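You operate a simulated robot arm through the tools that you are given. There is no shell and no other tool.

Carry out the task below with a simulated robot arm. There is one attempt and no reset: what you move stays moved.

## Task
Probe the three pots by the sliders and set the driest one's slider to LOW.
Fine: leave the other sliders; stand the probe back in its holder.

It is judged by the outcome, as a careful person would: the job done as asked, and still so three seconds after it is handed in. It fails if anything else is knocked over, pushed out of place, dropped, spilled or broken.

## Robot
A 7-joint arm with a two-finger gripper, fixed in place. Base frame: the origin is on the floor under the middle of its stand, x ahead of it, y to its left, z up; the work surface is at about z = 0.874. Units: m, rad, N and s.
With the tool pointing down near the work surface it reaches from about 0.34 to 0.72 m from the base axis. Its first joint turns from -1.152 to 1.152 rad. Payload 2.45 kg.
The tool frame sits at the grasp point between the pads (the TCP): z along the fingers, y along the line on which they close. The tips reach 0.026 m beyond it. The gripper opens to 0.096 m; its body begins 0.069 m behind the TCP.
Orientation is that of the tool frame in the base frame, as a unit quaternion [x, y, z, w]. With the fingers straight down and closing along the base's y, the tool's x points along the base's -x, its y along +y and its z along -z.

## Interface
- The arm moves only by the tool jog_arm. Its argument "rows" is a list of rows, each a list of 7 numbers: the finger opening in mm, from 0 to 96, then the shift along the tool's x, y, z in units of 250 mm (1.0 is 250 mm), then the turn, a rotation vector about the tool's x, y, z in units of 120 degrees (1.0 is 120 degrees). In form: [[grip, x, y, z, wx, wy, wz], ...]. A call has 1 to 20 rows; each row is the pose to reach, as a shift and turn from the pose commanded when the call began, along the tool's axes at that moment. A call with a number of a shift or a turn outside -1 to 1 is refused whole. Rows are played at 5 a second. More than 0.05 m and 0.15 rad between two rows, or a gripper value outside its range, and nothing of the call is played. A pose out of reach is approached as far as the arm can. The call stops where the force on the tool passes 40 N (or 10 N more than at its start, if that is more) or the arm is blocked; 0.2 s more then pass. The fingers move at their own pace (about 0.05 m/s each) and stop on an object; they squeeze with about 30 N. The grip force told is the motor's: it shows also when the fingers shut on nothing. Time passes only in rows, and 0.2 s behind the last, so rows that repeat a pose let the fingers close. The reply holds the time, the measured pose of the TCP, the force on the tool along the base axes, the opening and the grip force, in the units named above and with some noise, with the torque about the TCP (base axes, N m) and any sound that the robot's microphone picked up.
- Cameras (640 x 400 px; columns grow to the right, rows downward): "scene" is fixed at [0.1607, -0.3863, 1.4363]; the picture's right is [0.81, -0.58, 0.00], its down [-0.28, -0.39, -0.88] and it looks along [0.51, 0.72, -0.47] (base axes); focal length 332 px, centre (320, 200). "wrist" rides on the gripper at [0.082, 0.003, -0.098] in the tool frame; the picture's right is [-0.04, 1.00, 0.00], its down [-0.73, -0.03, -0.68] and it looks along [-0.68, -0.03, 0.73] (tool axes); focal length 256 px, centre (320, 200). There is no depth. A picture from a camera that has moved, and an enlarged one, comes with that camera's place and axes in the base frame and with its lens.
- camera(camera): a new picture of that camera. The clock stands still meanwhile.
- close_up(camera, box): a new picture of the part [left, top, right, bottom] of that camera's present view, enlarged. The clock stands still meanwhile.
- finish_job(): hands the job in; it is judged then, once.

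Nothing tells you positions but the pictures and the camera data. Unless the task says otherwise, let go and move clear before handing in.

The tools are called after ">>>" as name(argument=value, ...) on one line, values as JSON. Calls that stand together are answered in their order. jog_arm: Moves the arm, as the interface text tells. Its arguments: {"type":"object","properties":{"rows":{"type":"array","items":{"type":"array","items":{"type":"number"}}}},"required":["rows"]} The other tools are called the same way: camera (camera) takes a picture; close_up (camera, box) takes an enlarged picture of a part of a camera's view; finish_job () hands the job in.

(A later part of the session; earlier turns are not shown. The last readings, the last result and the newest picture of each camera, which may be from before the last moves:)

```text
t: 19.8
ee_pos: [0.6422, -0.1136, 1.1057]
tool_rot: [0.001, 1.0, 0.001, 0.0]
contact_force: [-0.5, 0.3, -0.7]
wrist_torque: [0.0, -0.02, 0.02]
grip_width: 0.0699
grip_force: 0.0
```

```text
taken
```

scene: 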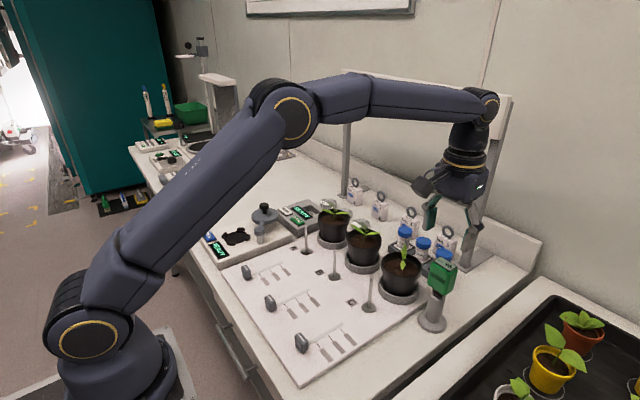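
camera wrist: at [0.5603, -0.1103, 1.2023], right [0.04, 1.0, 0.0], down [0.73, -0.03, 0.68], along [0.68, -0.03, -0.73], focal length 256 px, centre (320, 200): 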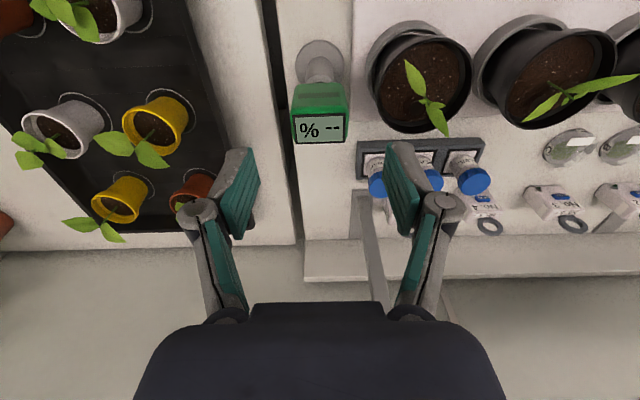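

>>> close_up(camera="wrist", box=[270, 30, 370, 150])

>>> close_up(camera="wrist", box=[360, 10, 640, 185])

>>> close_up(camera="scene", box=[400, 180, 500, 340])

```text
3.33 times, centred on (320, 90) of wrist
camera zoom: at [0.5603, -0.1103, 1.2023], right [0.04, 1.0, 0.0], down [0.73, -0.03, 0.68], along [0.68, -0.03, -0.73], focal length 853 px, centre (320, 567)
```

zoom: 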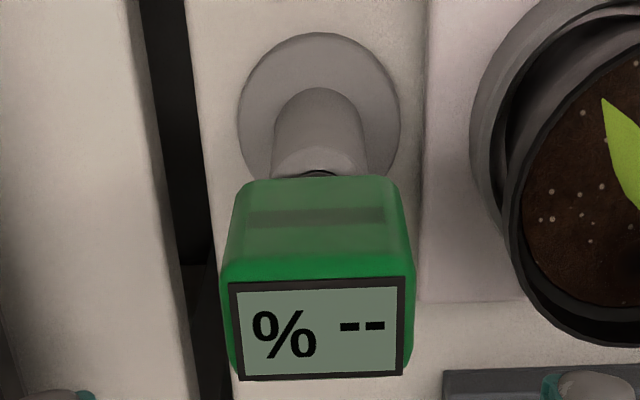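

```text
2.29 times, centred on (500, 98) of wrist
camera zoom: at [0.5603, -0.1103, 1.2023], right [0.04, 1.0, 0.0], down [0.73, -0.03, 0.68], along [0.68, -0.03, -0.73], focal length 585 px, centre (-91, 434)
```

zoom: 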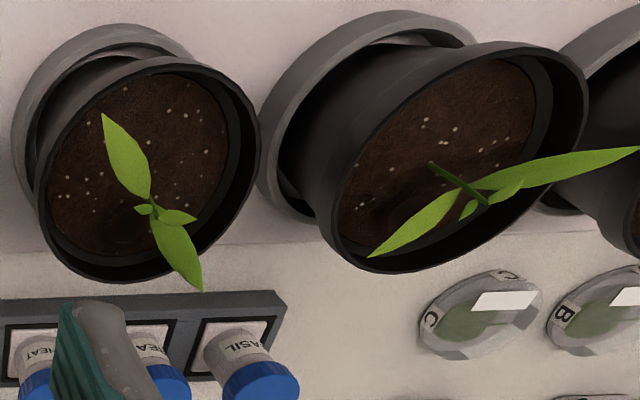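

```text
2.50 times, centred on (450, 260) of scene
camera zoom: at [0.1607, -0.3863, 1.4363], right [0.81, -0.58, 0.0], down [-0.28, -0.39, -0.88], along [0.51, 0.72, -0.47], focal length 829 px, centre (-5, 50)
```

zoom: 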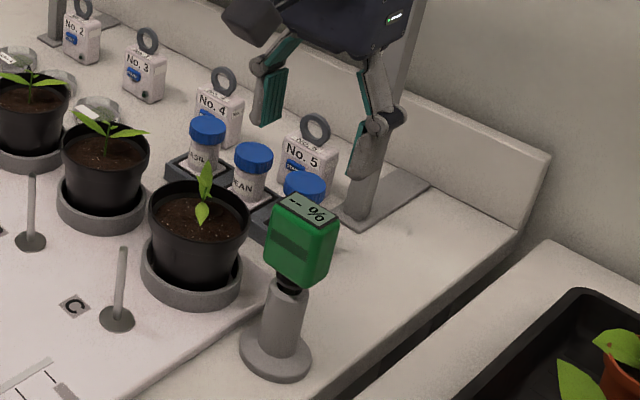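

The head centre is about (0.648, -0.1145) with its top at about z = 1.028. I'll narrow the fingers to 58 mm to stay clear of pot C, and descend to just above the head to check that it's centred.

>>> jog_arm(rows=[[58, -0.024, -0.004, 0.06, 0, 0, 0], [58, -0.024, -0.004, 0.14, 0, 0, 0], [58, -0.024, -0.004, 0.2, 0, 0, 0]])

>>> camera(camera="wrist")

>>> close_up(camera="wrist", box=[220, 100, 420, 240])

>>> close_up(camera="scene", box=[400, 180, 500, 340])

```text
t: 20.6
ee_pos: [0.6466, -0.1162, 1.0556]
tool_rot: [0.0, 1.0, 0.0, 0.0]
contact_force: [-0.1, -0.2, 1.4]
wrist_torque: [0.0, -0.04, 0.02]
grip_width: 0.0579
grip_force: 0.0
```

```text
taken
camera wrist: at [0.565, -0.1126, 1.1533], right [0.04, 1.0, 0.0], down [0.73, -0.03, 0.68], along [0.68, -0.03, -0.73], focal length 256 px, centre (320, 200)
```

wrist: 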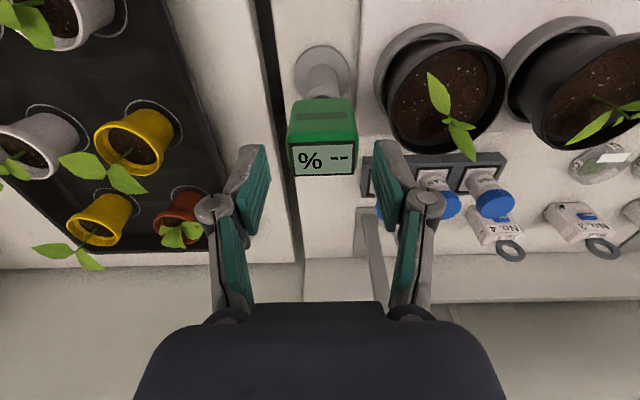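

```text
2.86 times, centred on (320, 170) of wrist
camera zoom: at [0.565, -0.1126, 1.1533], right [0.04, 1.0, 0.0], down [0.73, -0.03, 0.68], along [0.68, -0.03, -0.73], focal length 731 px, centre (320, 286)
```

zoom: 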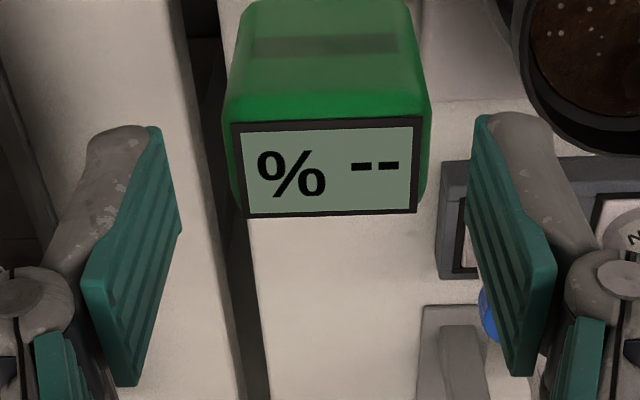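

```text
2.50 times, centred on (450, 260) of scene
camera zoom: at [0.1607, -0.3863, 1.4363], right [0.81, -0.58, 0.0], down [-0.28, -0.39, -0.88], along [0.51, 0.72, -0.47], focal length 829 px, centre (-5, 50)
```

zoom: 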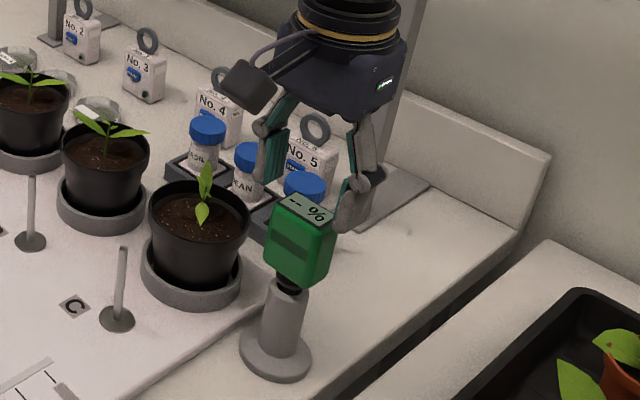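

The head is centred between the pads in both directions. I'll descend to TCP z ≈ 1.003 and close on the head.

>>> jog_arm(rows=[[58, -0.006, 0.003, 0.1, 0, 0, 0], [58, -0.006, 0.003, 0.21, 0, 0, 0], [58, -0.006, 0.003, 0.21, 0, 0, 0]])

>>> camera(camera="wrist")

>>> close_up(camera="scene", box=[400, 180, 500, 340])

```text
t: 21.4
ee_pos: [0.6497, -0.1154, 1.0039]
tool_rot: [0.0, 1.0, -0.001, -0.001]
contact_force: [0.1, -0.4, -0.1]
wrist_torque: [0.03, 0.02, 0.0]
grip_width: 0.0579
grip_force: 0.1
```

```text
taken
camera wrist: at [0.5666, -0.1115, 1.1008], right [0.04, 1.0, 0.0], down [0.73, -0.03, 0.68], along [0.68, -0.03, -0.73], focal length 256 px, centre (320, 200)
```

wrist: 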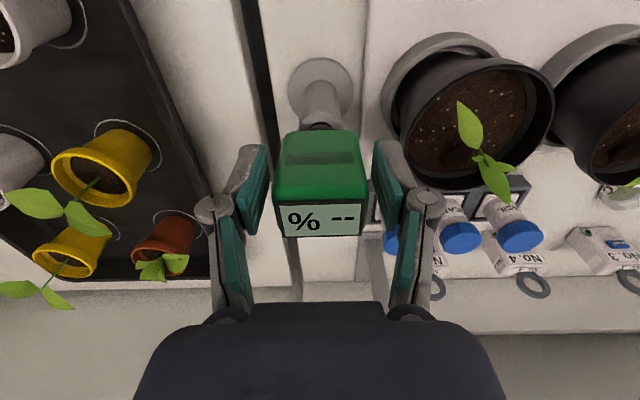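

```text
2.50 times, centred on (450, 260) of scene
camera zoom: at [0.1607, -0.3863, 1.4363], right [0.81, -0.58, 0.0], down [-0.28, -0.39, -0.88], along [0.51, 0.72, -0.47], focal length 829 px, centre (-5, 50)
```

zoom: 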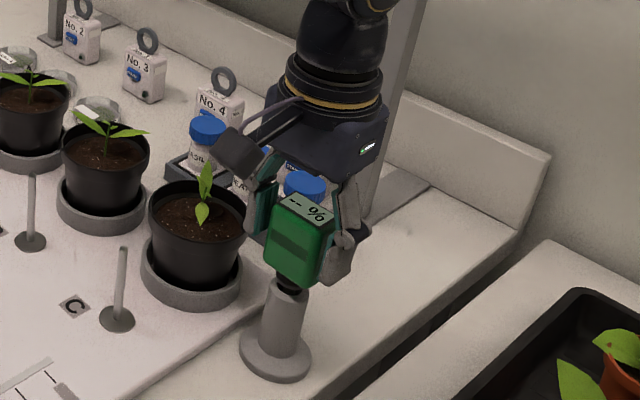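

The head sits slightly toward +y between the pads. I'll nudge 1.2 mm to centre and close.

>>> jog_arm(rows=[[58, 0, 0.005, 0, 0, 0, 0], [48, 0, 0.005, 0, 0, 0, 0], [30, 0, 0.005, 0, 0, 0, 0], [30, 0, 0.005, 0, 0, 0, 0], [30, 0, 0.005, 0, 0, 0, 0]])

>>> camera(camera="wrist")

```text
t: 22.6
ee_pos: [0.6464, -0.1132, 1.0047]
tool_rot: [0.0, 1.0, -0.001, 0.0]
contact_force: [-0.7, 0.3, -0.4]
wrist_torque: [0.04, -0.03, 0.0]
grip_width: 0.0456
grip_force: 30.7
```

```text
taken
camera wrist: at [0.5664, -0.1101, 1.1008], right [0.04, 1.0, 0.0], down [0.73, -0.03, 0.68], along [0.68, -0.03, -0.73], focal length 256 px, centre (320, 200)
```

wrist: 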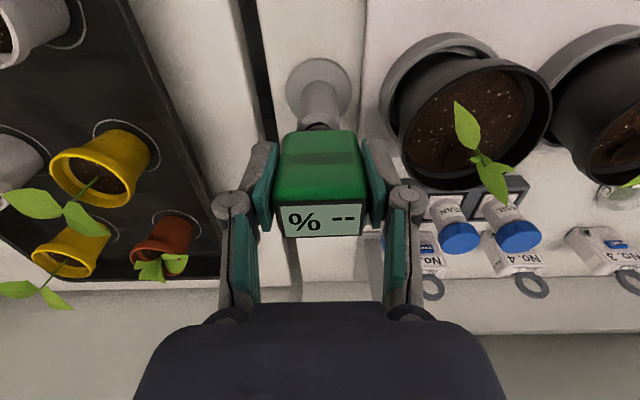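

I have the head gripped at 45.6 mm with no side load. I'll lift it straight up out of the holder.

>>> jog_arm(rows=[[30, 0, 0, -0.04, 0, 0, 0], [30, 0, 0, -0.1, 0, 0, 0], [30, 0, 0, -0.18, 0, 0, 0], [30, 0, 0, -0.28, 0, 0, 0], [30, 0, 0, -0.4, 0, 0, 0], [30, 0, 0, -0.48, 0, 0, 0]])

>>> camera(camera="wrist")

>>> close_up(camera="scene", box=[380, 130, 500, 340])

```text
t: 24.0
ee_pos: [0.6484, -0.1155, 1.1228]
tool_rot: [0.001, 1.0, 0.0, 0.0]
contact_force: [0.3, 0.4, -1.0]
wrist_torque: [0.01, 0.0, -0.02]
grip_width: 0.045
grip_force: 29.5
```

```text
taken
camera wrist: at [0.567, -0.1105, 1.2193], right [0.04, 1.0, 0.0], down [0.73, -0.03, 0.68], along [0.68, -0.03, -0.73], focal length 256 px, centre (320, 200)
```

wrist: 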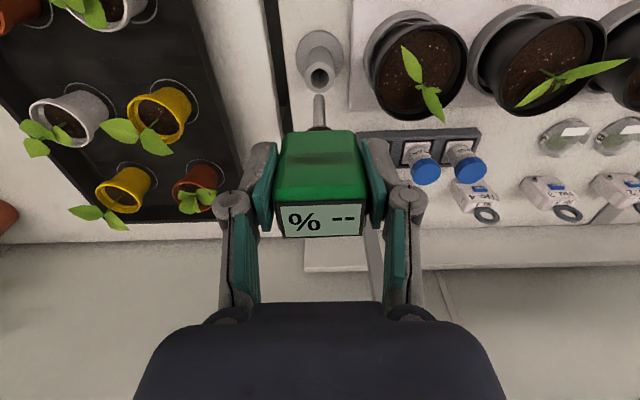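

```text
1.90 times, centred on (440, 235) of scene
camera zoom: at [0.1607, -0.3863, 1.4363], right [0.81, -0.58, 0.0], down [-0.28, -0.39, -0.88], along [0.51, 0.72, -0.47], focal length 632 px, centre (91, 133)
```

zoom: 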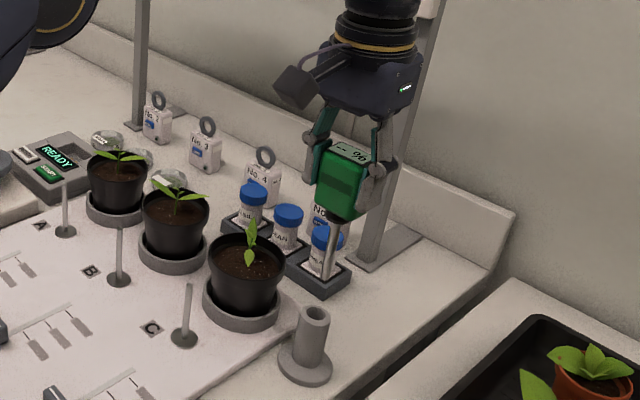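

The probe is out, with the spike tip about 0.125 m below the TCP. I'll take accurate views of the pots and leaves before inserting.

>>> close_up(camera="wrist", box=[350, 0, 500, 130])

>>> close_up(camera="wrist", box=[250, 20, 390, 140])

>>> close_up(camera="scene", box=[370, 230, 430, 310])

```text
3.08 times, centred on (425, 65) of wrist
camera zoom: at [0.567, -0.1105, 1.2193], right [0.04, 1.0, 0.0], down [0.73, -0.03, 0.68], along [0.68, -0.03, -0.73], focal length 788 px, centre (-3, 615)
```

zoom: 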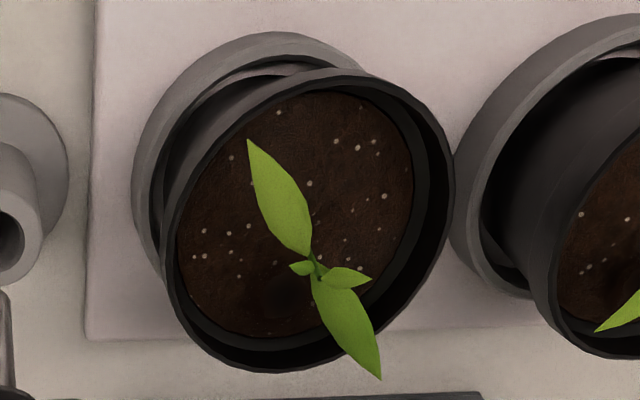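

```text
3.33 times, centred on (320, 80) of wrist
camera zoom: at [0.567, -0.1105, 1.2193], right [0.04, 1.0, 0.0], down [0.73, -0.03, 0.68], along [0.68, -0.03, -0.73], focal length 853 px, centre (320, 600)
```

zoom: 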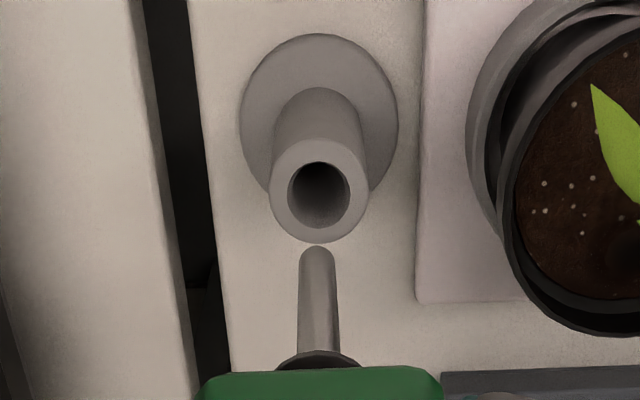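

```text
5.00 times, centred on (400, 270) of scene
camera zoom: at [0.1607, -0.3863, 1.4363], right [0.81, -0.58, 0.0], down [-0.28, -0.39, -0.88], along [0.51, 0.72, -0.47], focal length 1659 px, centre (-80, -150)
```

zoom: 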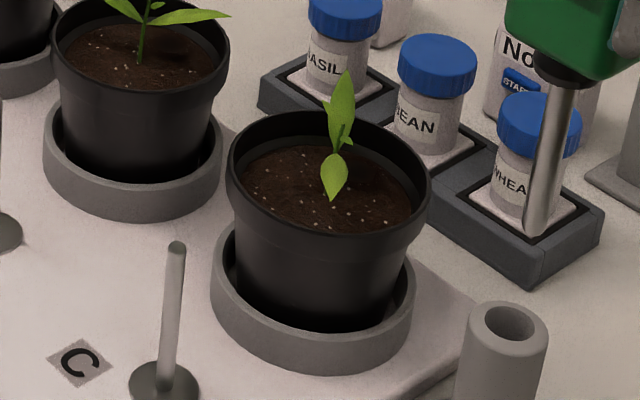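

Pot C's centre is about (0.649, -0.019), with leaves running diagonally. I'll carry the probe high to the free side at about (0.633, 0.001), yawing so the head stays parallel to the leaves.

>>> jog_arm(rows=[[30, 0, 0, -0.115, 0, 0, 0], [30, 0.01, 0.07, -0.115, 0, 0, 0.06], [30, 0.02, 0.14, -0.115, 0, 0, 0.12], [30, 0.03, 0.21, -0.115, 0, 0, 0.18], [30, 0.04, 0.28, -0.115, 0, 0, 0.24], [30, 0.05, 0.35, -0.115, 0, 0, 0.3], [30, 0.064, 0.42, -0.115, 0, 0, 0.36], [30, 0.064, 0.458, -0.115, 0, 0, 0.4], [30, 0.064, 0.458, -0.115, 0, 0, 0.4]])

>>> camera(camera="wrist")

>>> close_up(camera="scene", box=[330, 180, 450, 310])

```text
t: 26.0
ee_pos: [0.6318, 0.0023, 1.1518]
tool_rot: [0.407, 0.913, -0.001, 0.0]
contact_force: [-0.8, 0.5, -0.7]
wrist_torque: [-0.04, 0.01, -0.01]
grip_width: 0.045
grip_force: 30.0
```

```text
taken
camera wrist: at [0.5799, 0.0653, 1.249], right [0.77, 0.64, 0.0], down [0.47, -0.57, 0.68], along [0.43, -0.52, -0.73], focal length 256 px, centre (320, 200)
```

wrist: 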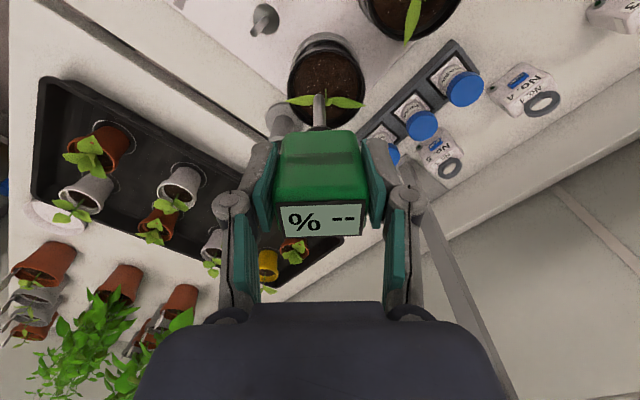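

```text
3.08 times, centred on (390, 245) of scene
camera zoom: at [0.1607, -0.3863, 1.4363], right [0.81, -0.58, 0.0], down [-0.28, -0.39, -0.88], along [0.51, 0.72, -0.47], focal length 1021 px, centre (105, 62)
```

zoom: 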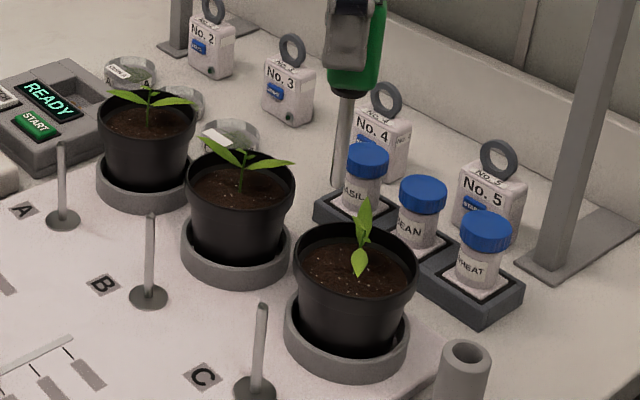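

The leaves now run parallel to the finger line. I'll zoom in to check where the spike will enter the soil.

>>> close_up(camera="wrist", box=[270, 25, 380, 140])

```text
3.48 times, centred on (325, 82) of wrist
camera zoom: at [0.5799, 0.0653, 1.249], right [0.77, 0.64, 0.0], down [0.47, -0.57, 0.68], along [0.43, -0.52, -0.73], focal length 890 px, centre (303, 609)
```

zoom: 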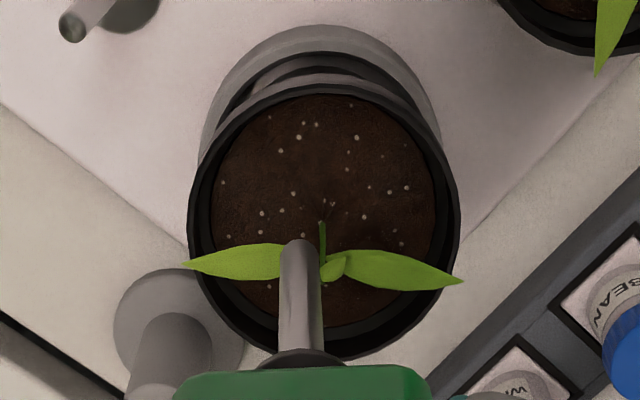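

The spike axis lands on open soil about 2.3 cm from the stem. I'll shift 4 mm outward and lower until the spike is about 4 cm into the soil.

>>> jog_arm(rows=[[30, 0.016, 0.02, 0.08, 0, 0, 0], [30, 0.016, 0.02, 0.18, 0, 0, 0], [30, 0.016, 0.02, 0.26, 0, 0, 0], [30, 0.016, 0.02, 0.32, 0, 0, 0], [30, 0.016, 0.02, 0.37, 0, 0, 0], [30, 0.016, 0.02, 0.4, 0, 0, 0]])

>>> camera(camera="wrist")

>>> close_up(camera="scene", box=[330, 180, 450, 310])

```text
t: 27.4
ee_pos: [0.6336, 0.008, 1.0483]
tool_rot: [0.407, 0.914, 0.001, -0.001]
contact_force: [1.3, -0.5, 9.8]
wrist_torque: [-0.09, -0.18, 0.02]
grip_width: 0.0459
grip_force: 18.8
```

```text
taken
camera wrist: at [0.5813, 0.0705, 1.1459], right [0.77, 0.64, 0.0], down [0.47, -0.57, 0.68], along [0.43, -0.52, -0.73], focal length 256 px, centre (320, 200)
```

wrist: 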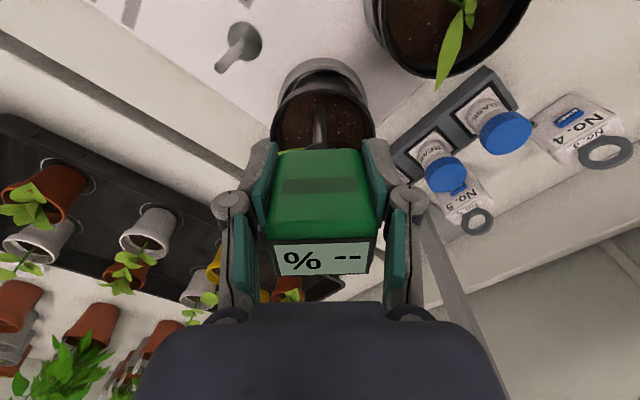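

```text
3.08 times, centred on (390, 245) of scene
camera zoom: at [0.1605, -0.3863, 1.4363], right [0.81, -0.58, 0.0], down [-0.28, -0.39, -0.88], along [0.51, 0.72, -0.47], focal length 1021 px, centre (105, 62)
```

zoom: 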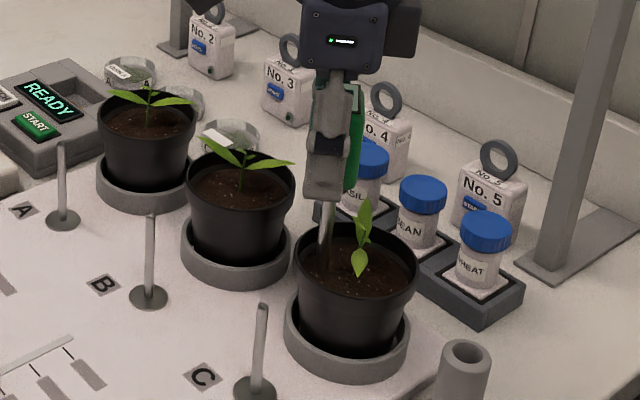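

The force is about 10 N and the head seems to have slid up in the grip a little. The display still shows "--", so I'll look closer before pushing further.

>>> close_up(camera="wrist", box=[220, 60, 420, 300])

>>> close_up(camera="scene", box=[360, 190, 430, 300])

```text
1.67 times, centred on (320, 180) of wrist
camera zoom: at [0.5813, 0.0705, 1.1459], right [0.77, 0.64, 0.0], down [0.47, -0.57, 0.68], along [0.43, -0.52, -0.73], focal length 427 px, centre (320, 233)
```

zoom: 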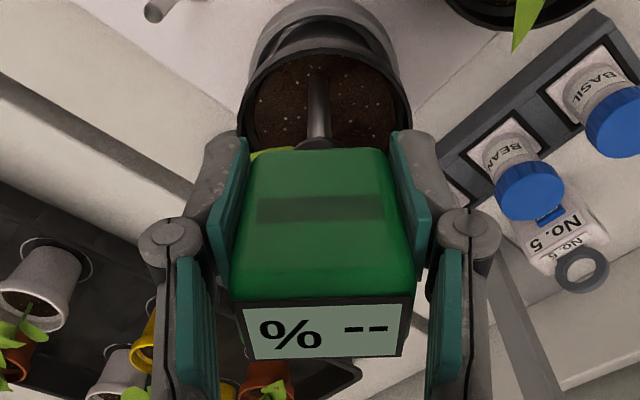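

```text
3.64 times, centred on (395, 245) of scene
camera zoom: at [0.1605, -0.3863, 1.4363], right [0.81, -0.58, 0.0], down [-0.28, -0.39, -0.88], along [0.51, 0.72, -0.47], focal length 1206 px, centre (47, 36)
```

zoom: 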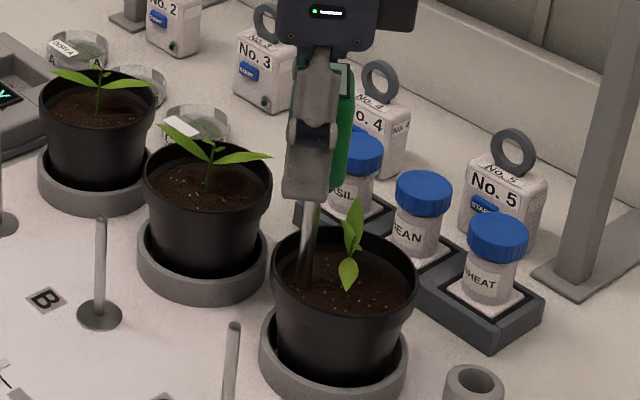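

The tip is resting at the soil surface and the head slid up about 18 mm in the grip. I'll hold for a second to see whether a reading appears.

>>> jog_arm(rows=[[30, 0, 0, 0, 0, 0, 0], [30, 0, 0, 0, 0, 0, 0], [30, 0, 0, 0, 0, 0, 0], [30, 0, 0, 0, 0, 0, 0], [30, 0, 0, 0, 0, 0, 0]])

>>> close_up(camera="wrist", box=[220, 60, 420, 300])

>>> close_up(camera="scene", box=[360, 190, 430, 300])

```text
t: 28.6
ee_pos: [0.6346, 0.0075, 1.0505]
tool_rot: [0.407, 0.914, 0.0, 0.0]
contact_force: [0.3, -0.7, -2.3]
wrist_torque: [0.01, -0.02, 0.02]
grip_width: 0.0452
grip_force: 30.2
```

```text
1.67 times, centred on (320, 180) of wrist
camera zoom: at [0.5814, 0.0702, 1.1473], right [0.77, 0.64, 0.0], down [0.47, -0.56, 0.68], along [0.43, -0.52, -0.73], focal length 427 px, centre (320, 233)
```

zoom: 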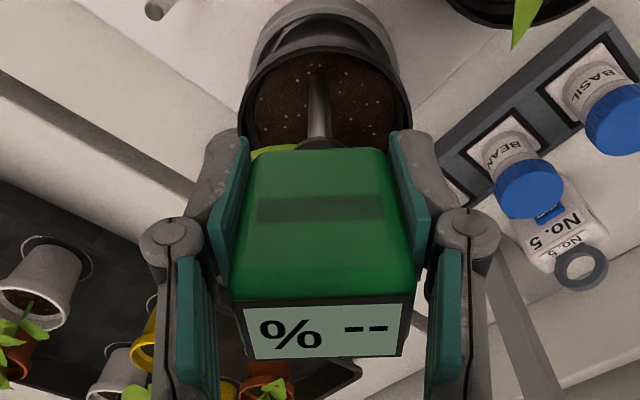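

```text
3.64 times, centred on (395, 245) of scene
camera zoom: at [0.1607, -0.3863, 1.4363], right [0.81, -0.58, 0.0], down [-0.28, -0.39, -0.88], along [0.51, 0.72, -0.47], focal length 1206 px, centre (47, 36)
```

zoom: 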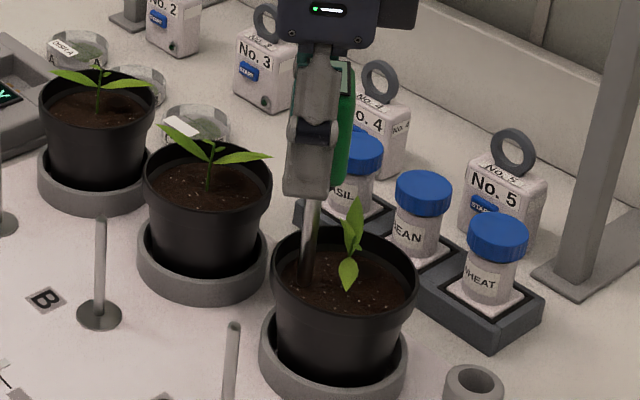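

The force has settled to zero, so the earlier slip may come from pushing too fast. I'll push down slowly at 2 mm per step and watch the force and slip.

>>> jog_arm(rows=[[20, 0, 0, 0.006, 0, 0, 0], [20, 0, 0, 0.012, 0, 0, 0], [20, 0, 0, 0.018, 0, 0, 0], [20, 0, 0, 0.024, 0, 0, 0], [20, 0, 0, 0.03, 0, 0, 0], [20, 0, 0, 0.036, 0, 0, 0]])

>>> close_up(camera="wrist", box=[220, 60, 420, 300])

>>> close_up(camera="scene", box=[360, 190, 430, 300])

```text
t: 30.0
ee_pos: [0.6331, 0.0067, 1.0433]
tool_rot: [0.406, 0.914, 0.001, 0.003]
contact_force: [-0.4, 0.7, 25.3]
wrist_torque: [-0.07, -0.09, -0.03]
grip_width: 0.0455
grip_force: 30.2
```

```text
1.67 times, centred on (320, 180) of wrist
camera zoom: at [0.5809, 0.07, 1.1409], right [0.77, 0.64, 0.0], down [0.47, -0.56, 0.68], along [0.44, -0.52, -0.73], focal length 427 px, centre (320, 233)
```

zoom: 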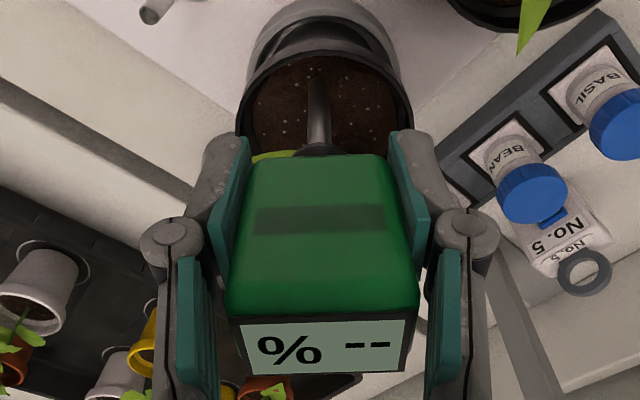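

```text
3.64 times, centred on (395, 245) of scene
camera zoom: at [0.1601, -0.3863, 1.4363], right [0.81, -0.58, 0.0], down [-0.28, -0.39, -0.88], along [0.51, 0.72, -0.47], focal length 1206 px, centre (47, 36)
```

zoom: 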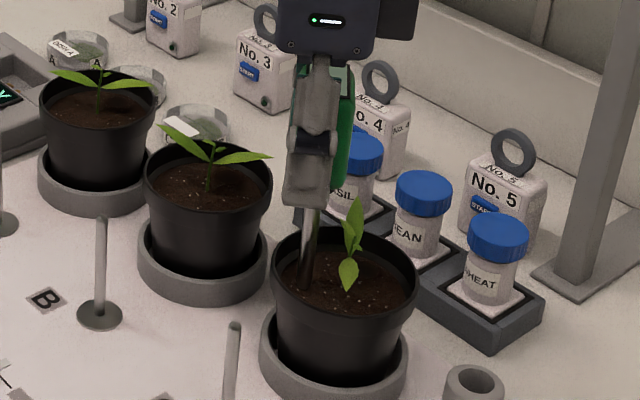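

The force reached 25 N with no penetration. The spike looks close to the pot wall, which tapers inward, so I'll back off and check the probe's tilt and position before moving nearer the middle.

>>> jog_arm(rows=[[20, 0, 0, -0.04, 0, 0, 0], [20, 0, 0, -0.1, 0, 0, 0], [20, 0, 0, -0.16, 0, 0, 0], [20, 0, 0, -0.2, 0, 0, 0]])

>>> camera(camera="wrist")

>>> close_up(camera="wrist", box=[260, 30, 400, 170])

>>> close_up(camera="scene", box=[350, 150, 440, 300])

```text
t: 31.0
ee_pos: [0.6327, 0.0067, 1.093]
tool_rot: [0.407, 0.913, -0.001, 0.0]
contact_force: [0.0, 0.5, -1.3]
wrist_torque: [0.0, -0.02, -0.01]
grip_width: 0.0448
grip_force: 29.7
```

```text
taken
camera wrist: at [0.5812, 0.0699, 1.1902], right [0.77, 0.64, 0.0], down [0.47, -0.56, 0.68], along [0.43, -0.52, -0.73], focal length 256 px, centre (320, 200)
```

wrist: 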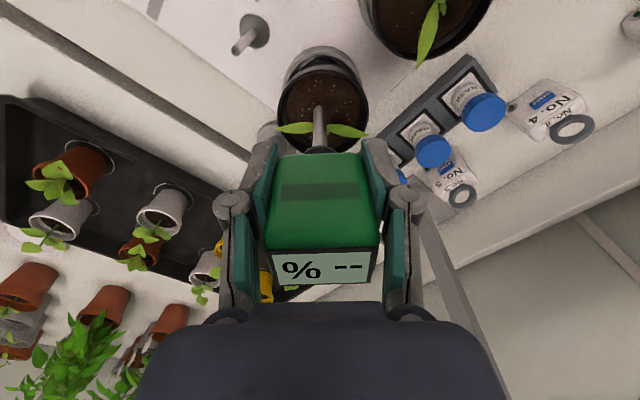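

```text
2.86 times, centred on (330, 100) of wrist
camera zoom: at [0.5812, 0.0699, 1.1902], right [0.77, 0.64, 0.0], down [0.47, -0.56, 0.68], along [0.43, -0.52, -0.73], focal length 731 px, centre (291, 486)
```

zoom: 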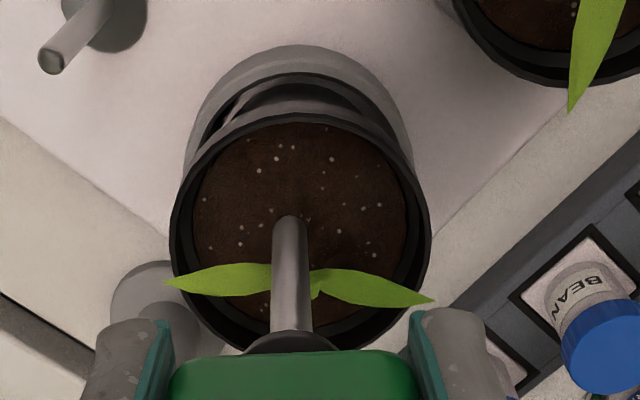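

```text
2.67 times, centred on (395, 225) of scene
camera zoom: at [0.1607, -0.3863, 1.4363], right [0.81, -0.58, 0.0], down [-0.28, -0.39, -0.88], along [0.51, 0.72, -0.47], focal length 885 px, centre (120, 133)
```

zoom: 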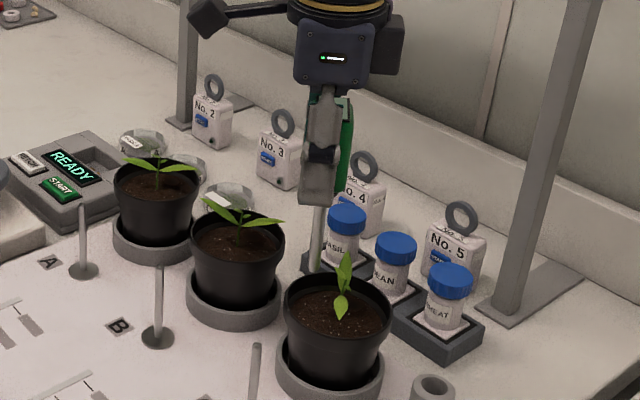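

The pot hasn't moved, and the spike was about 2.6 cm from the pot's centre, close to the wall. I'll shift 8 mm inward and lower slowly again.

>>> jog_arm(rows=[[20, -0.032, 0.01, 0.0, 0, 0, 0], [20, -0.032, 0.01, 0.06, 0, 0, 0], [20, -0.032, 0.01, 0.12, 0, 0, 0], [20, -0.032, 0.01, 0.16, 0, 0, 0], [20, -0.032, 0.01, 0.18, 0, 0, 0], [20, -0.032, 0.01, 0.19, 0, 0, 0], [20, -0.032, 0.01, 0.2, 0, 0, 0], [20, -0.032, 0.01, 0.21, 0, 0, 0], [20, -0.032, 0.01, 0.22, 0, 0, 0]])

>>> close_up(camera="wrist", box=[220, 60, 420, 300])

>>> close_up(camera="scene", box=[360, 190, 430, 300])

```text
t: 33.0
ee_pos: [0.6414, 0.0017, 1.0406]
tool_rot: [0.407, 0.913, 0.001, 0.004]
contact_force: [0.0, -1.5, 25.3]
wrist_torque: [-0.1, -0.14, 0.01]
grip_width: 0.0449
grip_force: 29.7
```

```text
1.67 times, centred on (320, 180) of wrist
camera zoom: at [0.5881, 0.0661, 1.1367], right [0.77, 0.64, 0.0], down [0.46, -0.56, 0.68], along [0.44, -0.52, -0.73], focal length 427 px, centre (320, 233)
```

zoom: 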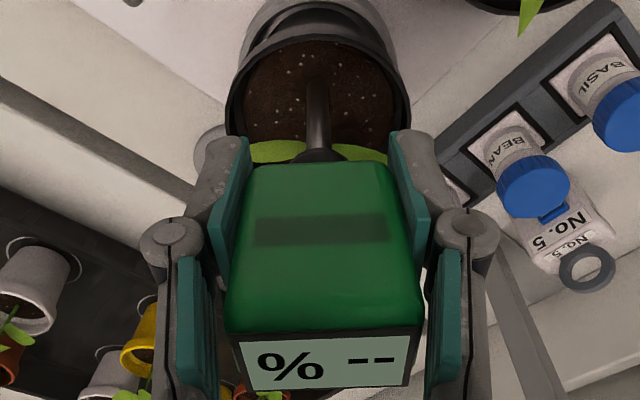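

```text
3.64 times, centred on (395, 245) of scene
camera zoom: at [0.1601, -0.3863, 1.4363], right [0.81, -0.58, 0.0], down [-0.28, -0.39, -0.88], along [0.51, 0.72, -0.47], focal length 1206 px, centre (47, 36)
```

zoom: 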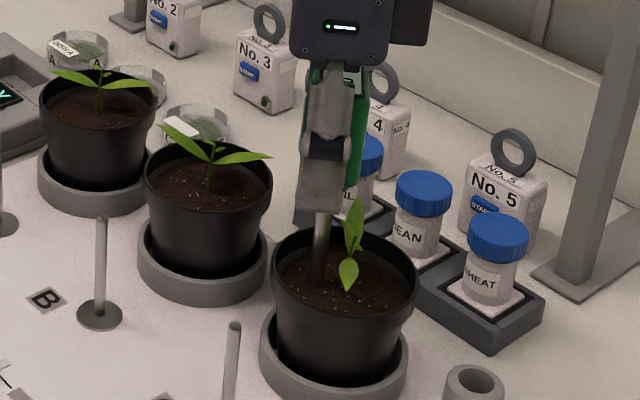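

The spike meets a hard resistance again, with 25 N and "--" on the display. I'll hold here for a moment to see whether the reading needs time.

>>> jog_arm(rows=[[20, 0, 0, 0, 0, 0, 0], [20, 0, 0, 0, 0, 0, 0], [20, 0, 0, 0, 0, 0, 0], [20, 0, 0, 0, 0, 0, 0], [20, 0, 0, 0, 0, 0, 0], [20, 0, 0, 0, 0, 0, 0], [20, 0, 0, 0, 0, 0, 0]])

>>> close_up(camera="wrist", box=[220, 60, 420, 300])

>>> close_up(camera="scene", box=[360, 190, 430, 300])

```text
t: 34.6
ee_pos: [0.6408, 0.0033, 1.0392]
tool_rot: [0.407, 0.914, 0.0, 0.001]
contact_force: [2.3, -1.8, 22.7]
wrist_torque: [-0.31, -0.23, -0.02]
grip_width: 0.0446
grip_force: 30.0
```

```text
1.67 times, centred on (320, 180) of wrist
camera zoom: at [0.5876, 0.0663, 1.1356], right [0.77, 0.64, 0.0], down [0.47, -0.56, 0.68], along [0.43, -0.52, -0.73], focal length 427 px, centre (320, 233)
```

zoom: 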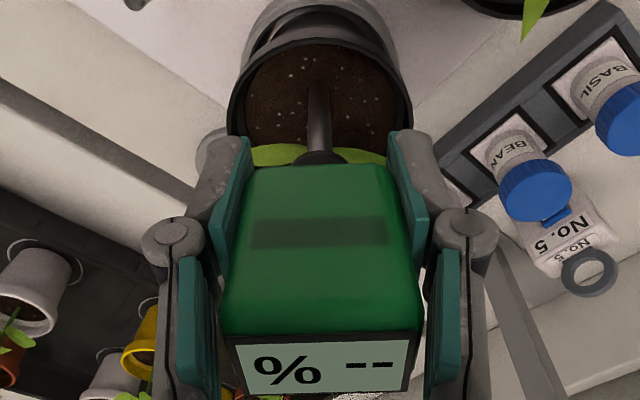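

```text
3.64 times, centred on (395, 245) of scene
camera zoom: at [0.1602, -0.3863, 1.4363], right [0.81, -0.58, 0.0], down [-0.28, -0.39, -0.88], along [0.51, 0.72, -0.47], focal length 1206 px, centre (47, 36)
```

zoom: 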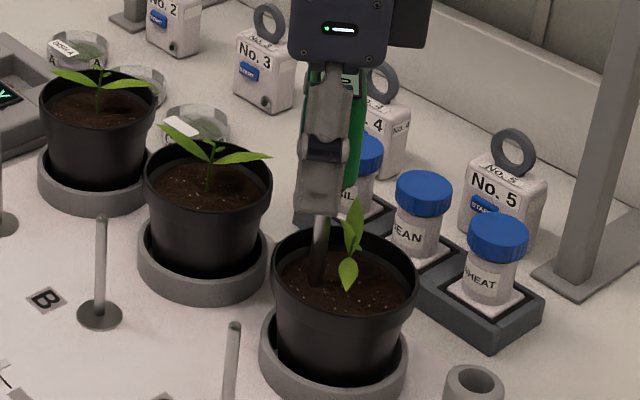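

Forcing it isn't right. The soil may only be soft at a certain spot, as I noticed a darker patch on the far side of the stems. I'll lift clear and inspect the soil surfaces closely.

>>> jog_arm(rows=[[20, 0, 0, -0.03, 0, 0, 0], [20, 0, 0, -0.1, 0, 0, 0], [20, 0, 0, -0.2, 0, 0, 0], [20, 0, 0, -0.3, 0, 0, 0], [20, 0, 0, -0.4, 0, 0, 0], [20, 0, 0, -0.5, 0, 0, 0]])

>>> camera(camera="wrist")

>>> close_up(camera="wrist", box=[270, 20, 380, 120])

>>> close_up(camera="scene", box=[370, 230, 430, 300])

>>> close_up(camera="scene", box=[310, 195, 390, 270])

```text
t: 36.0
ee_pos: [0.6407, 0.0028, 1.1635]
tool_rot: [0.406, 0.914, 0.0, 0.0]
contact_force: [-0.3, 1.3, -1.7]
wrist_torque: [0.01, 0.01, 0.01]
grip_width: 0.0445
grip_force: 30.1
```

```text
taken
camera wrist: at [0.5878, 0.0661, 1.261], right [0.77, 0.64, 0.0], down [0.47, -0.56, 0.68], along [0.43, -0.52, -0.73], focal length 256 px, centre (320, 200)
```

wrist: 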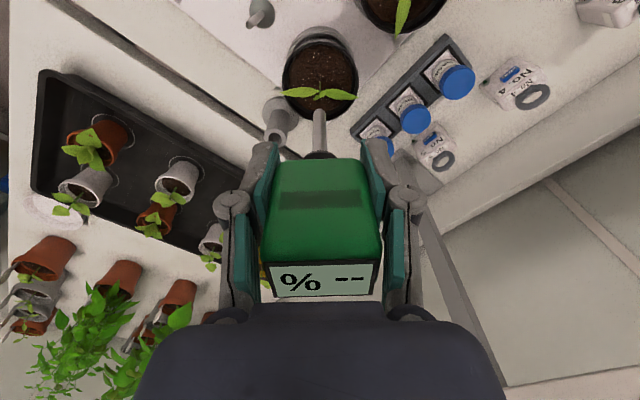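

```text
4.00 times, centred on (325, 70) of wrist
camera zoom: at [0.5878, 0.0661, 1.261], right [0.77, 0.64, 0.0], down [0.47, -0.56, 0.68], along [0.43, -0.52, -0.73], focal length 1024 px, centre (300, 720)
```

zoom: 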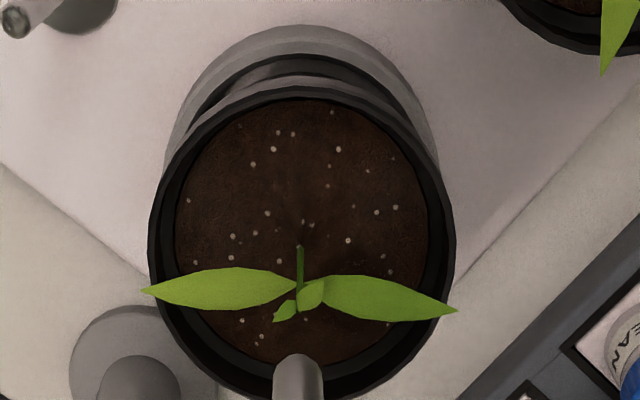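

```text
5.71 times, centred on (400, 265) of scene
camera zoom: at [0.1607, -0.3863, 1.4363], right [0.81, -0.58, 0.0], down [-0.28, -0.39, -0.88], along [0.51, 0.72, -0.47], focal length 1896 px, centre (-137, -171)
```

zoom: 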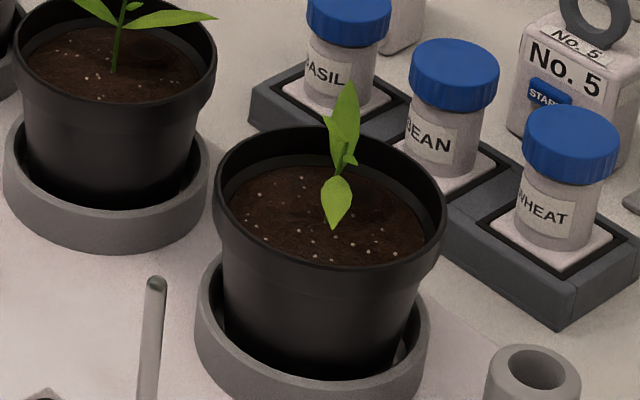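

```text
5.33 times, centred on (350, 232) of scene
camera zoom: at [0.1607, -0.3863, 1.4363], right [0.81, -0.58, 0.0], down [-0.28, -0.39, -0.88], along [0.51, 0.72, -0.47], focal length 1769 px, centre (160, 27)
```

zoom: 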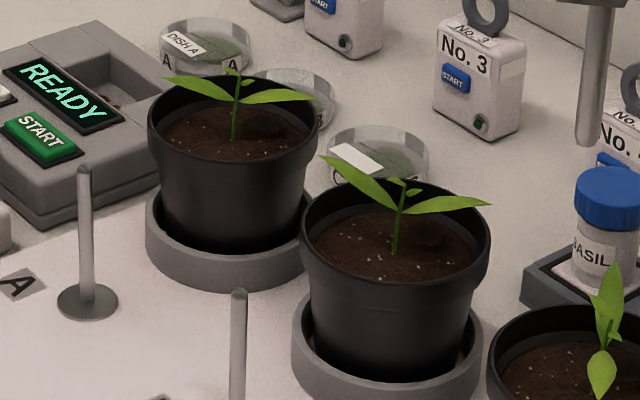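

Each pot has a dark round spot on the soil about 2 cm beyond the stem (+x side), which is likely a probe hole. For pot C it's near (0.672, -0.016). I'll hover the tip over it and check visually.

>>> jog_arm(rows=[[20, -0.05, 0.015, 0, 0, 0, 0], [20, -0.1, 0.03, 0, 0, 0, 0], [20, -0.138, 0.043, 0, 0, 0, 0], [20, -0.138, 0.043, 0.1, 0, 0, 0], [20, -0.138, 0.043, 0.2, 0, 0, 0], [20, -0.138, 0.043, 0.23, 0, 0, 0]])

>>> close_up(camera="wrist", box=[260, 30, 400, 170])

>>> close_up(camera="scene", box=[370, 210, 440, 300])

```text
t: 37.4
ee_pos: [0.6702, -0.0146, 1.1038]
tool_rot: [0.407, 0.914, 0.0, -0.001]
contact_force: [0.4, -0.1, -1.8]
wrist_torque: [-0.01, 0.0, 0.0]
grip_width: 0.0443
grip_force: 29.7
```

```text
2.86 times, centred on (330, 100) of wrist
camera zoom: at [0.6184, 0.0484, 1.2014], right [0.77, 0.64, 0.0], down [0.47, -0.56, 0.68], along [0.43, -0.52, -0.73], focal length 731 px, centre (291, 486)
```

zoom: 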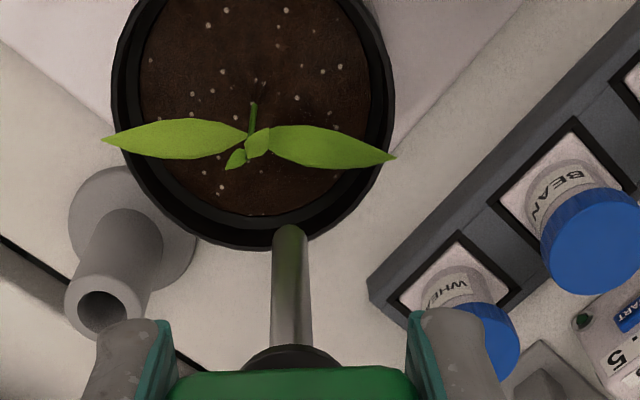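

```text
4.44 times, centred on (405, 255) of scene
camera zoom: at [0.1607, -0.3863, 1.4363], right [0.81, -0.58, 0.0], down [-0.28, -0.39, -0.88], along [0.51, 0.72, -0.47], focal length 1474 px, centre (-58, -44)
```

zoom: 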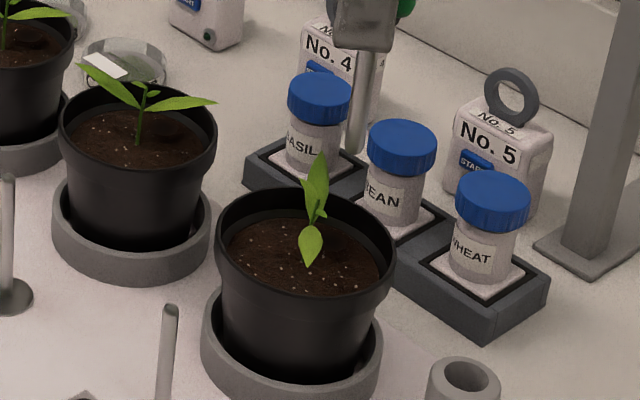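

I'll zoom in tightly on those dark spots in pots B and A with the scene camera to see whether they are holes or shadows.

>>> close_up(camera="scene", box=[345, 225, 385, 250])

>>> close_up(camera="scene", box=[315, 205, 355, 230])

>>> close_up(camera="scene", box=[380, 245, 425, 280])

```text
16.00 times, centred on (365, 238) of scene
camera zoom: at [0.1607, -0.3863, 1.4363], right [0.81, -0.58, 0.0], down [-0.28, -0.39, -0.88], along [0.51, 0.72, -0.47], focal length 5308 px, centre (-400, -400)
```

zoom: 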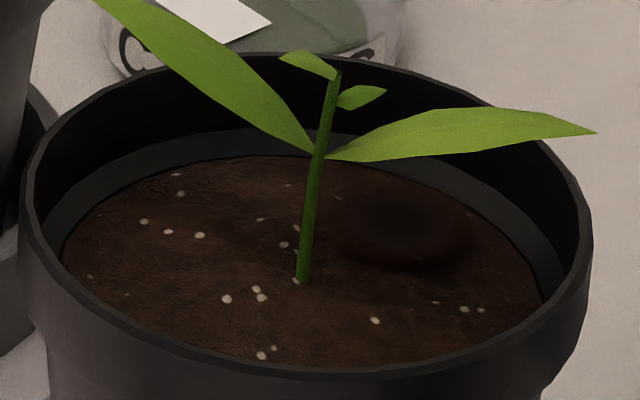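

```text
16.00 times, centred on (335, 218) of scene
camera zoom: at [0.1607, -0.3863, 1.4363], right [0.81, -0.58, 0.0], down [-0.28, -0.39, -0.88], along [0.51, 0.72, -0.47], focal length 5308 px, centre (80, -80)
```

zoom: 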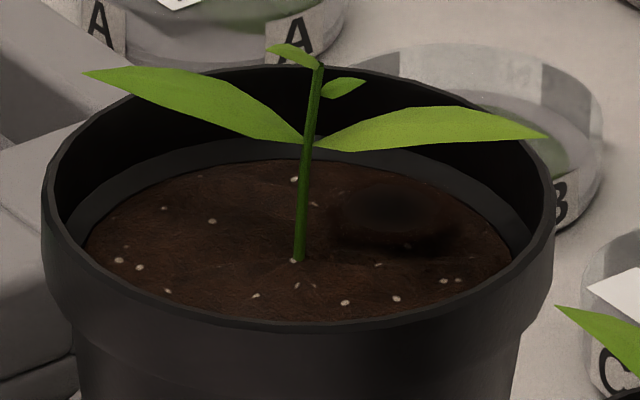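

```text
11.43 times, centred on (402, 262) of scene
camera zoom: at [0.1607, -0.3863, 1.4363], right [0.81, -0.58, 0.0], down [-0.28, -0.39, -0.88], along [0.51, 0.72, -0.47], focal length 3791 px, centre (-623, -514)
```

zoom: 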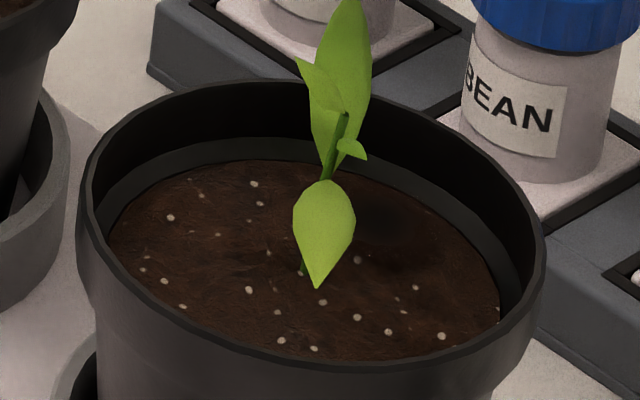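

Those are real dimples in the soil, on the +x side of each stem, so the probe goes there. I'll measure the spike's lean and tip position precisely before aligning with pot C's dimple.

>>> close_up(camera="scene", box=[385, 185, 435, 255])

>>> close_up(camera="wrist", box=[280, 100, 360, 170])

>>> camera(camera="wrist")

```text
5.71 times, centred on (410, 220) of scene
camera zoom: at [0.1607, -0.3863, 1.4363], right [0.81, -0.58, 0.0], down [-0.28, -0.39, -0.88], along [0.51, 0.72, -0.47], focal length 1896 px, centre (-194, 86)
```

zoom: 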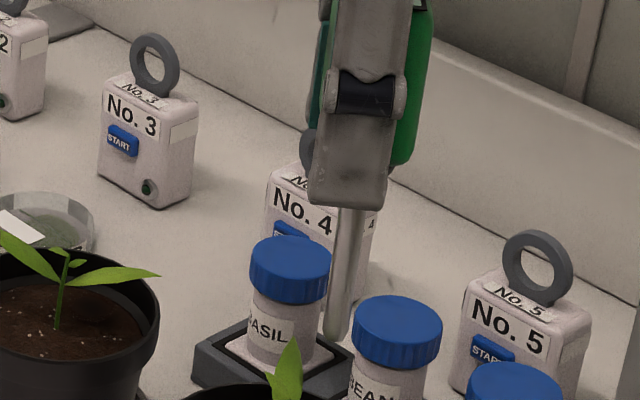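

```text
5.71 times, centred on (320, 135) of wrist
camera zoom: at [0.6184, 0.0484, 1.2014], right [0.77, 0.64, 0.0], down [0.47, -0.56, 0.68], along [0.43, -0.52, -0.73], focal length 1463 px, centre (320, 571)
```

zoom: 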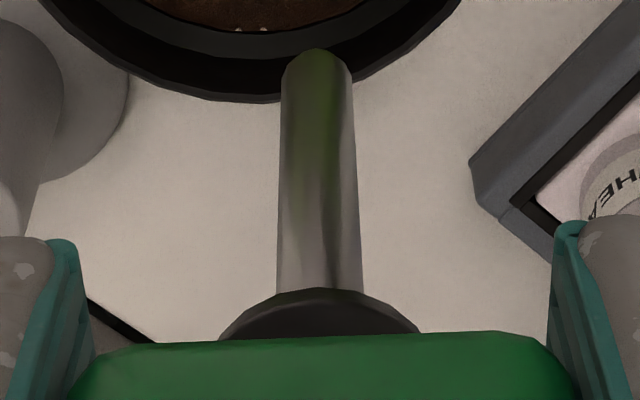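

```text
taken
camera wrist: at [0.6184, 0.0484, 1.2014], right [0.77, 0.64, 0.0], down [0.47, -0.56, 0.68], along [0.43, -0.52, -0.73], focal length 256 px, centre (320, 200)
```

wrist: 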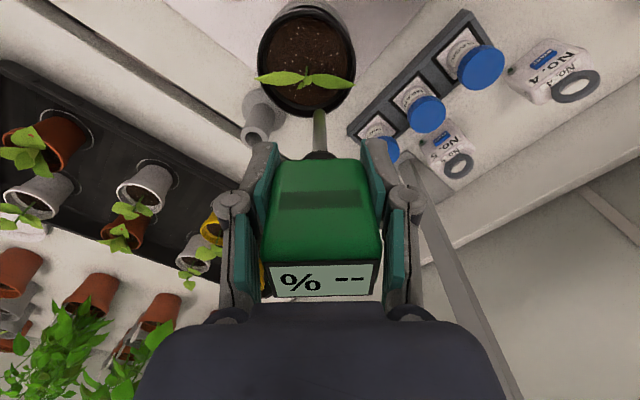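

The probe leans about 3° in the grip, which puts the tip near (0.674, -0.018), and pot C's dimple is near (0.677, -0.012). I'll shift about 7 mm onto it and lower slowly.

>>> jog_arm(rows=[[20, 0.008, 0.026, 0.0, 0, 0, 0], [20, 0.008, 0.026, 0.06, 0, 0, 0], [20, 0.008, 0.026, 0.12, 0, 0, 0], [20, 0.008, 0.026, 0.18, 0, 0, 0], [20, 0.008, 0.026, 0.22, 0, 0, 0]])

>>> close_up(camera="scene", box=[370, 215, 440, 290])

>>> close_up(camera="wrist", box=[260, 30, 400, 170])

```text
t: 38.6
ee_pos: [0.6753, -0.0088, 1.0502]
tool_rot: [0.407, 0.913, 0.0, 0.0]
contact_force: [-0.1, 0.8, 0.0]
wrist_torque: [0.03, -0.01, -0.02]
grip_width: 0.0444
grip_force: 29.5
```

```text
5.33 times, centred on (405, 252) of scene
camera zoom: at [0.1607, -0.3863, 1.4363], right [0.81, -0.58, 0.0], down [-0.28, -0.39, -0.88], along [0.51, 0.72, -0.47], focal length 1769 px, centre (-133, -80)
```

zoom: 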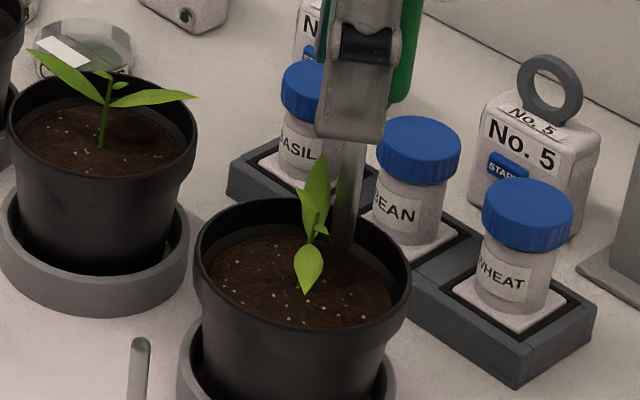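

```text
2.86 times, centred on (330, 100) of wrist
camera zoom: at [0.6228, 0.0538, 1.1472], right [0.77, 0.64, 0.0], down [0.47, -0.57, 0.68], along [0.43, -0.52, -0.73], focal length 731 px, centre (291, 486)
```

zoom: 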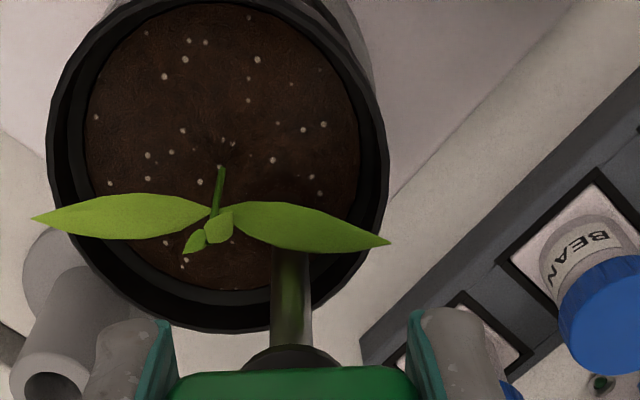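

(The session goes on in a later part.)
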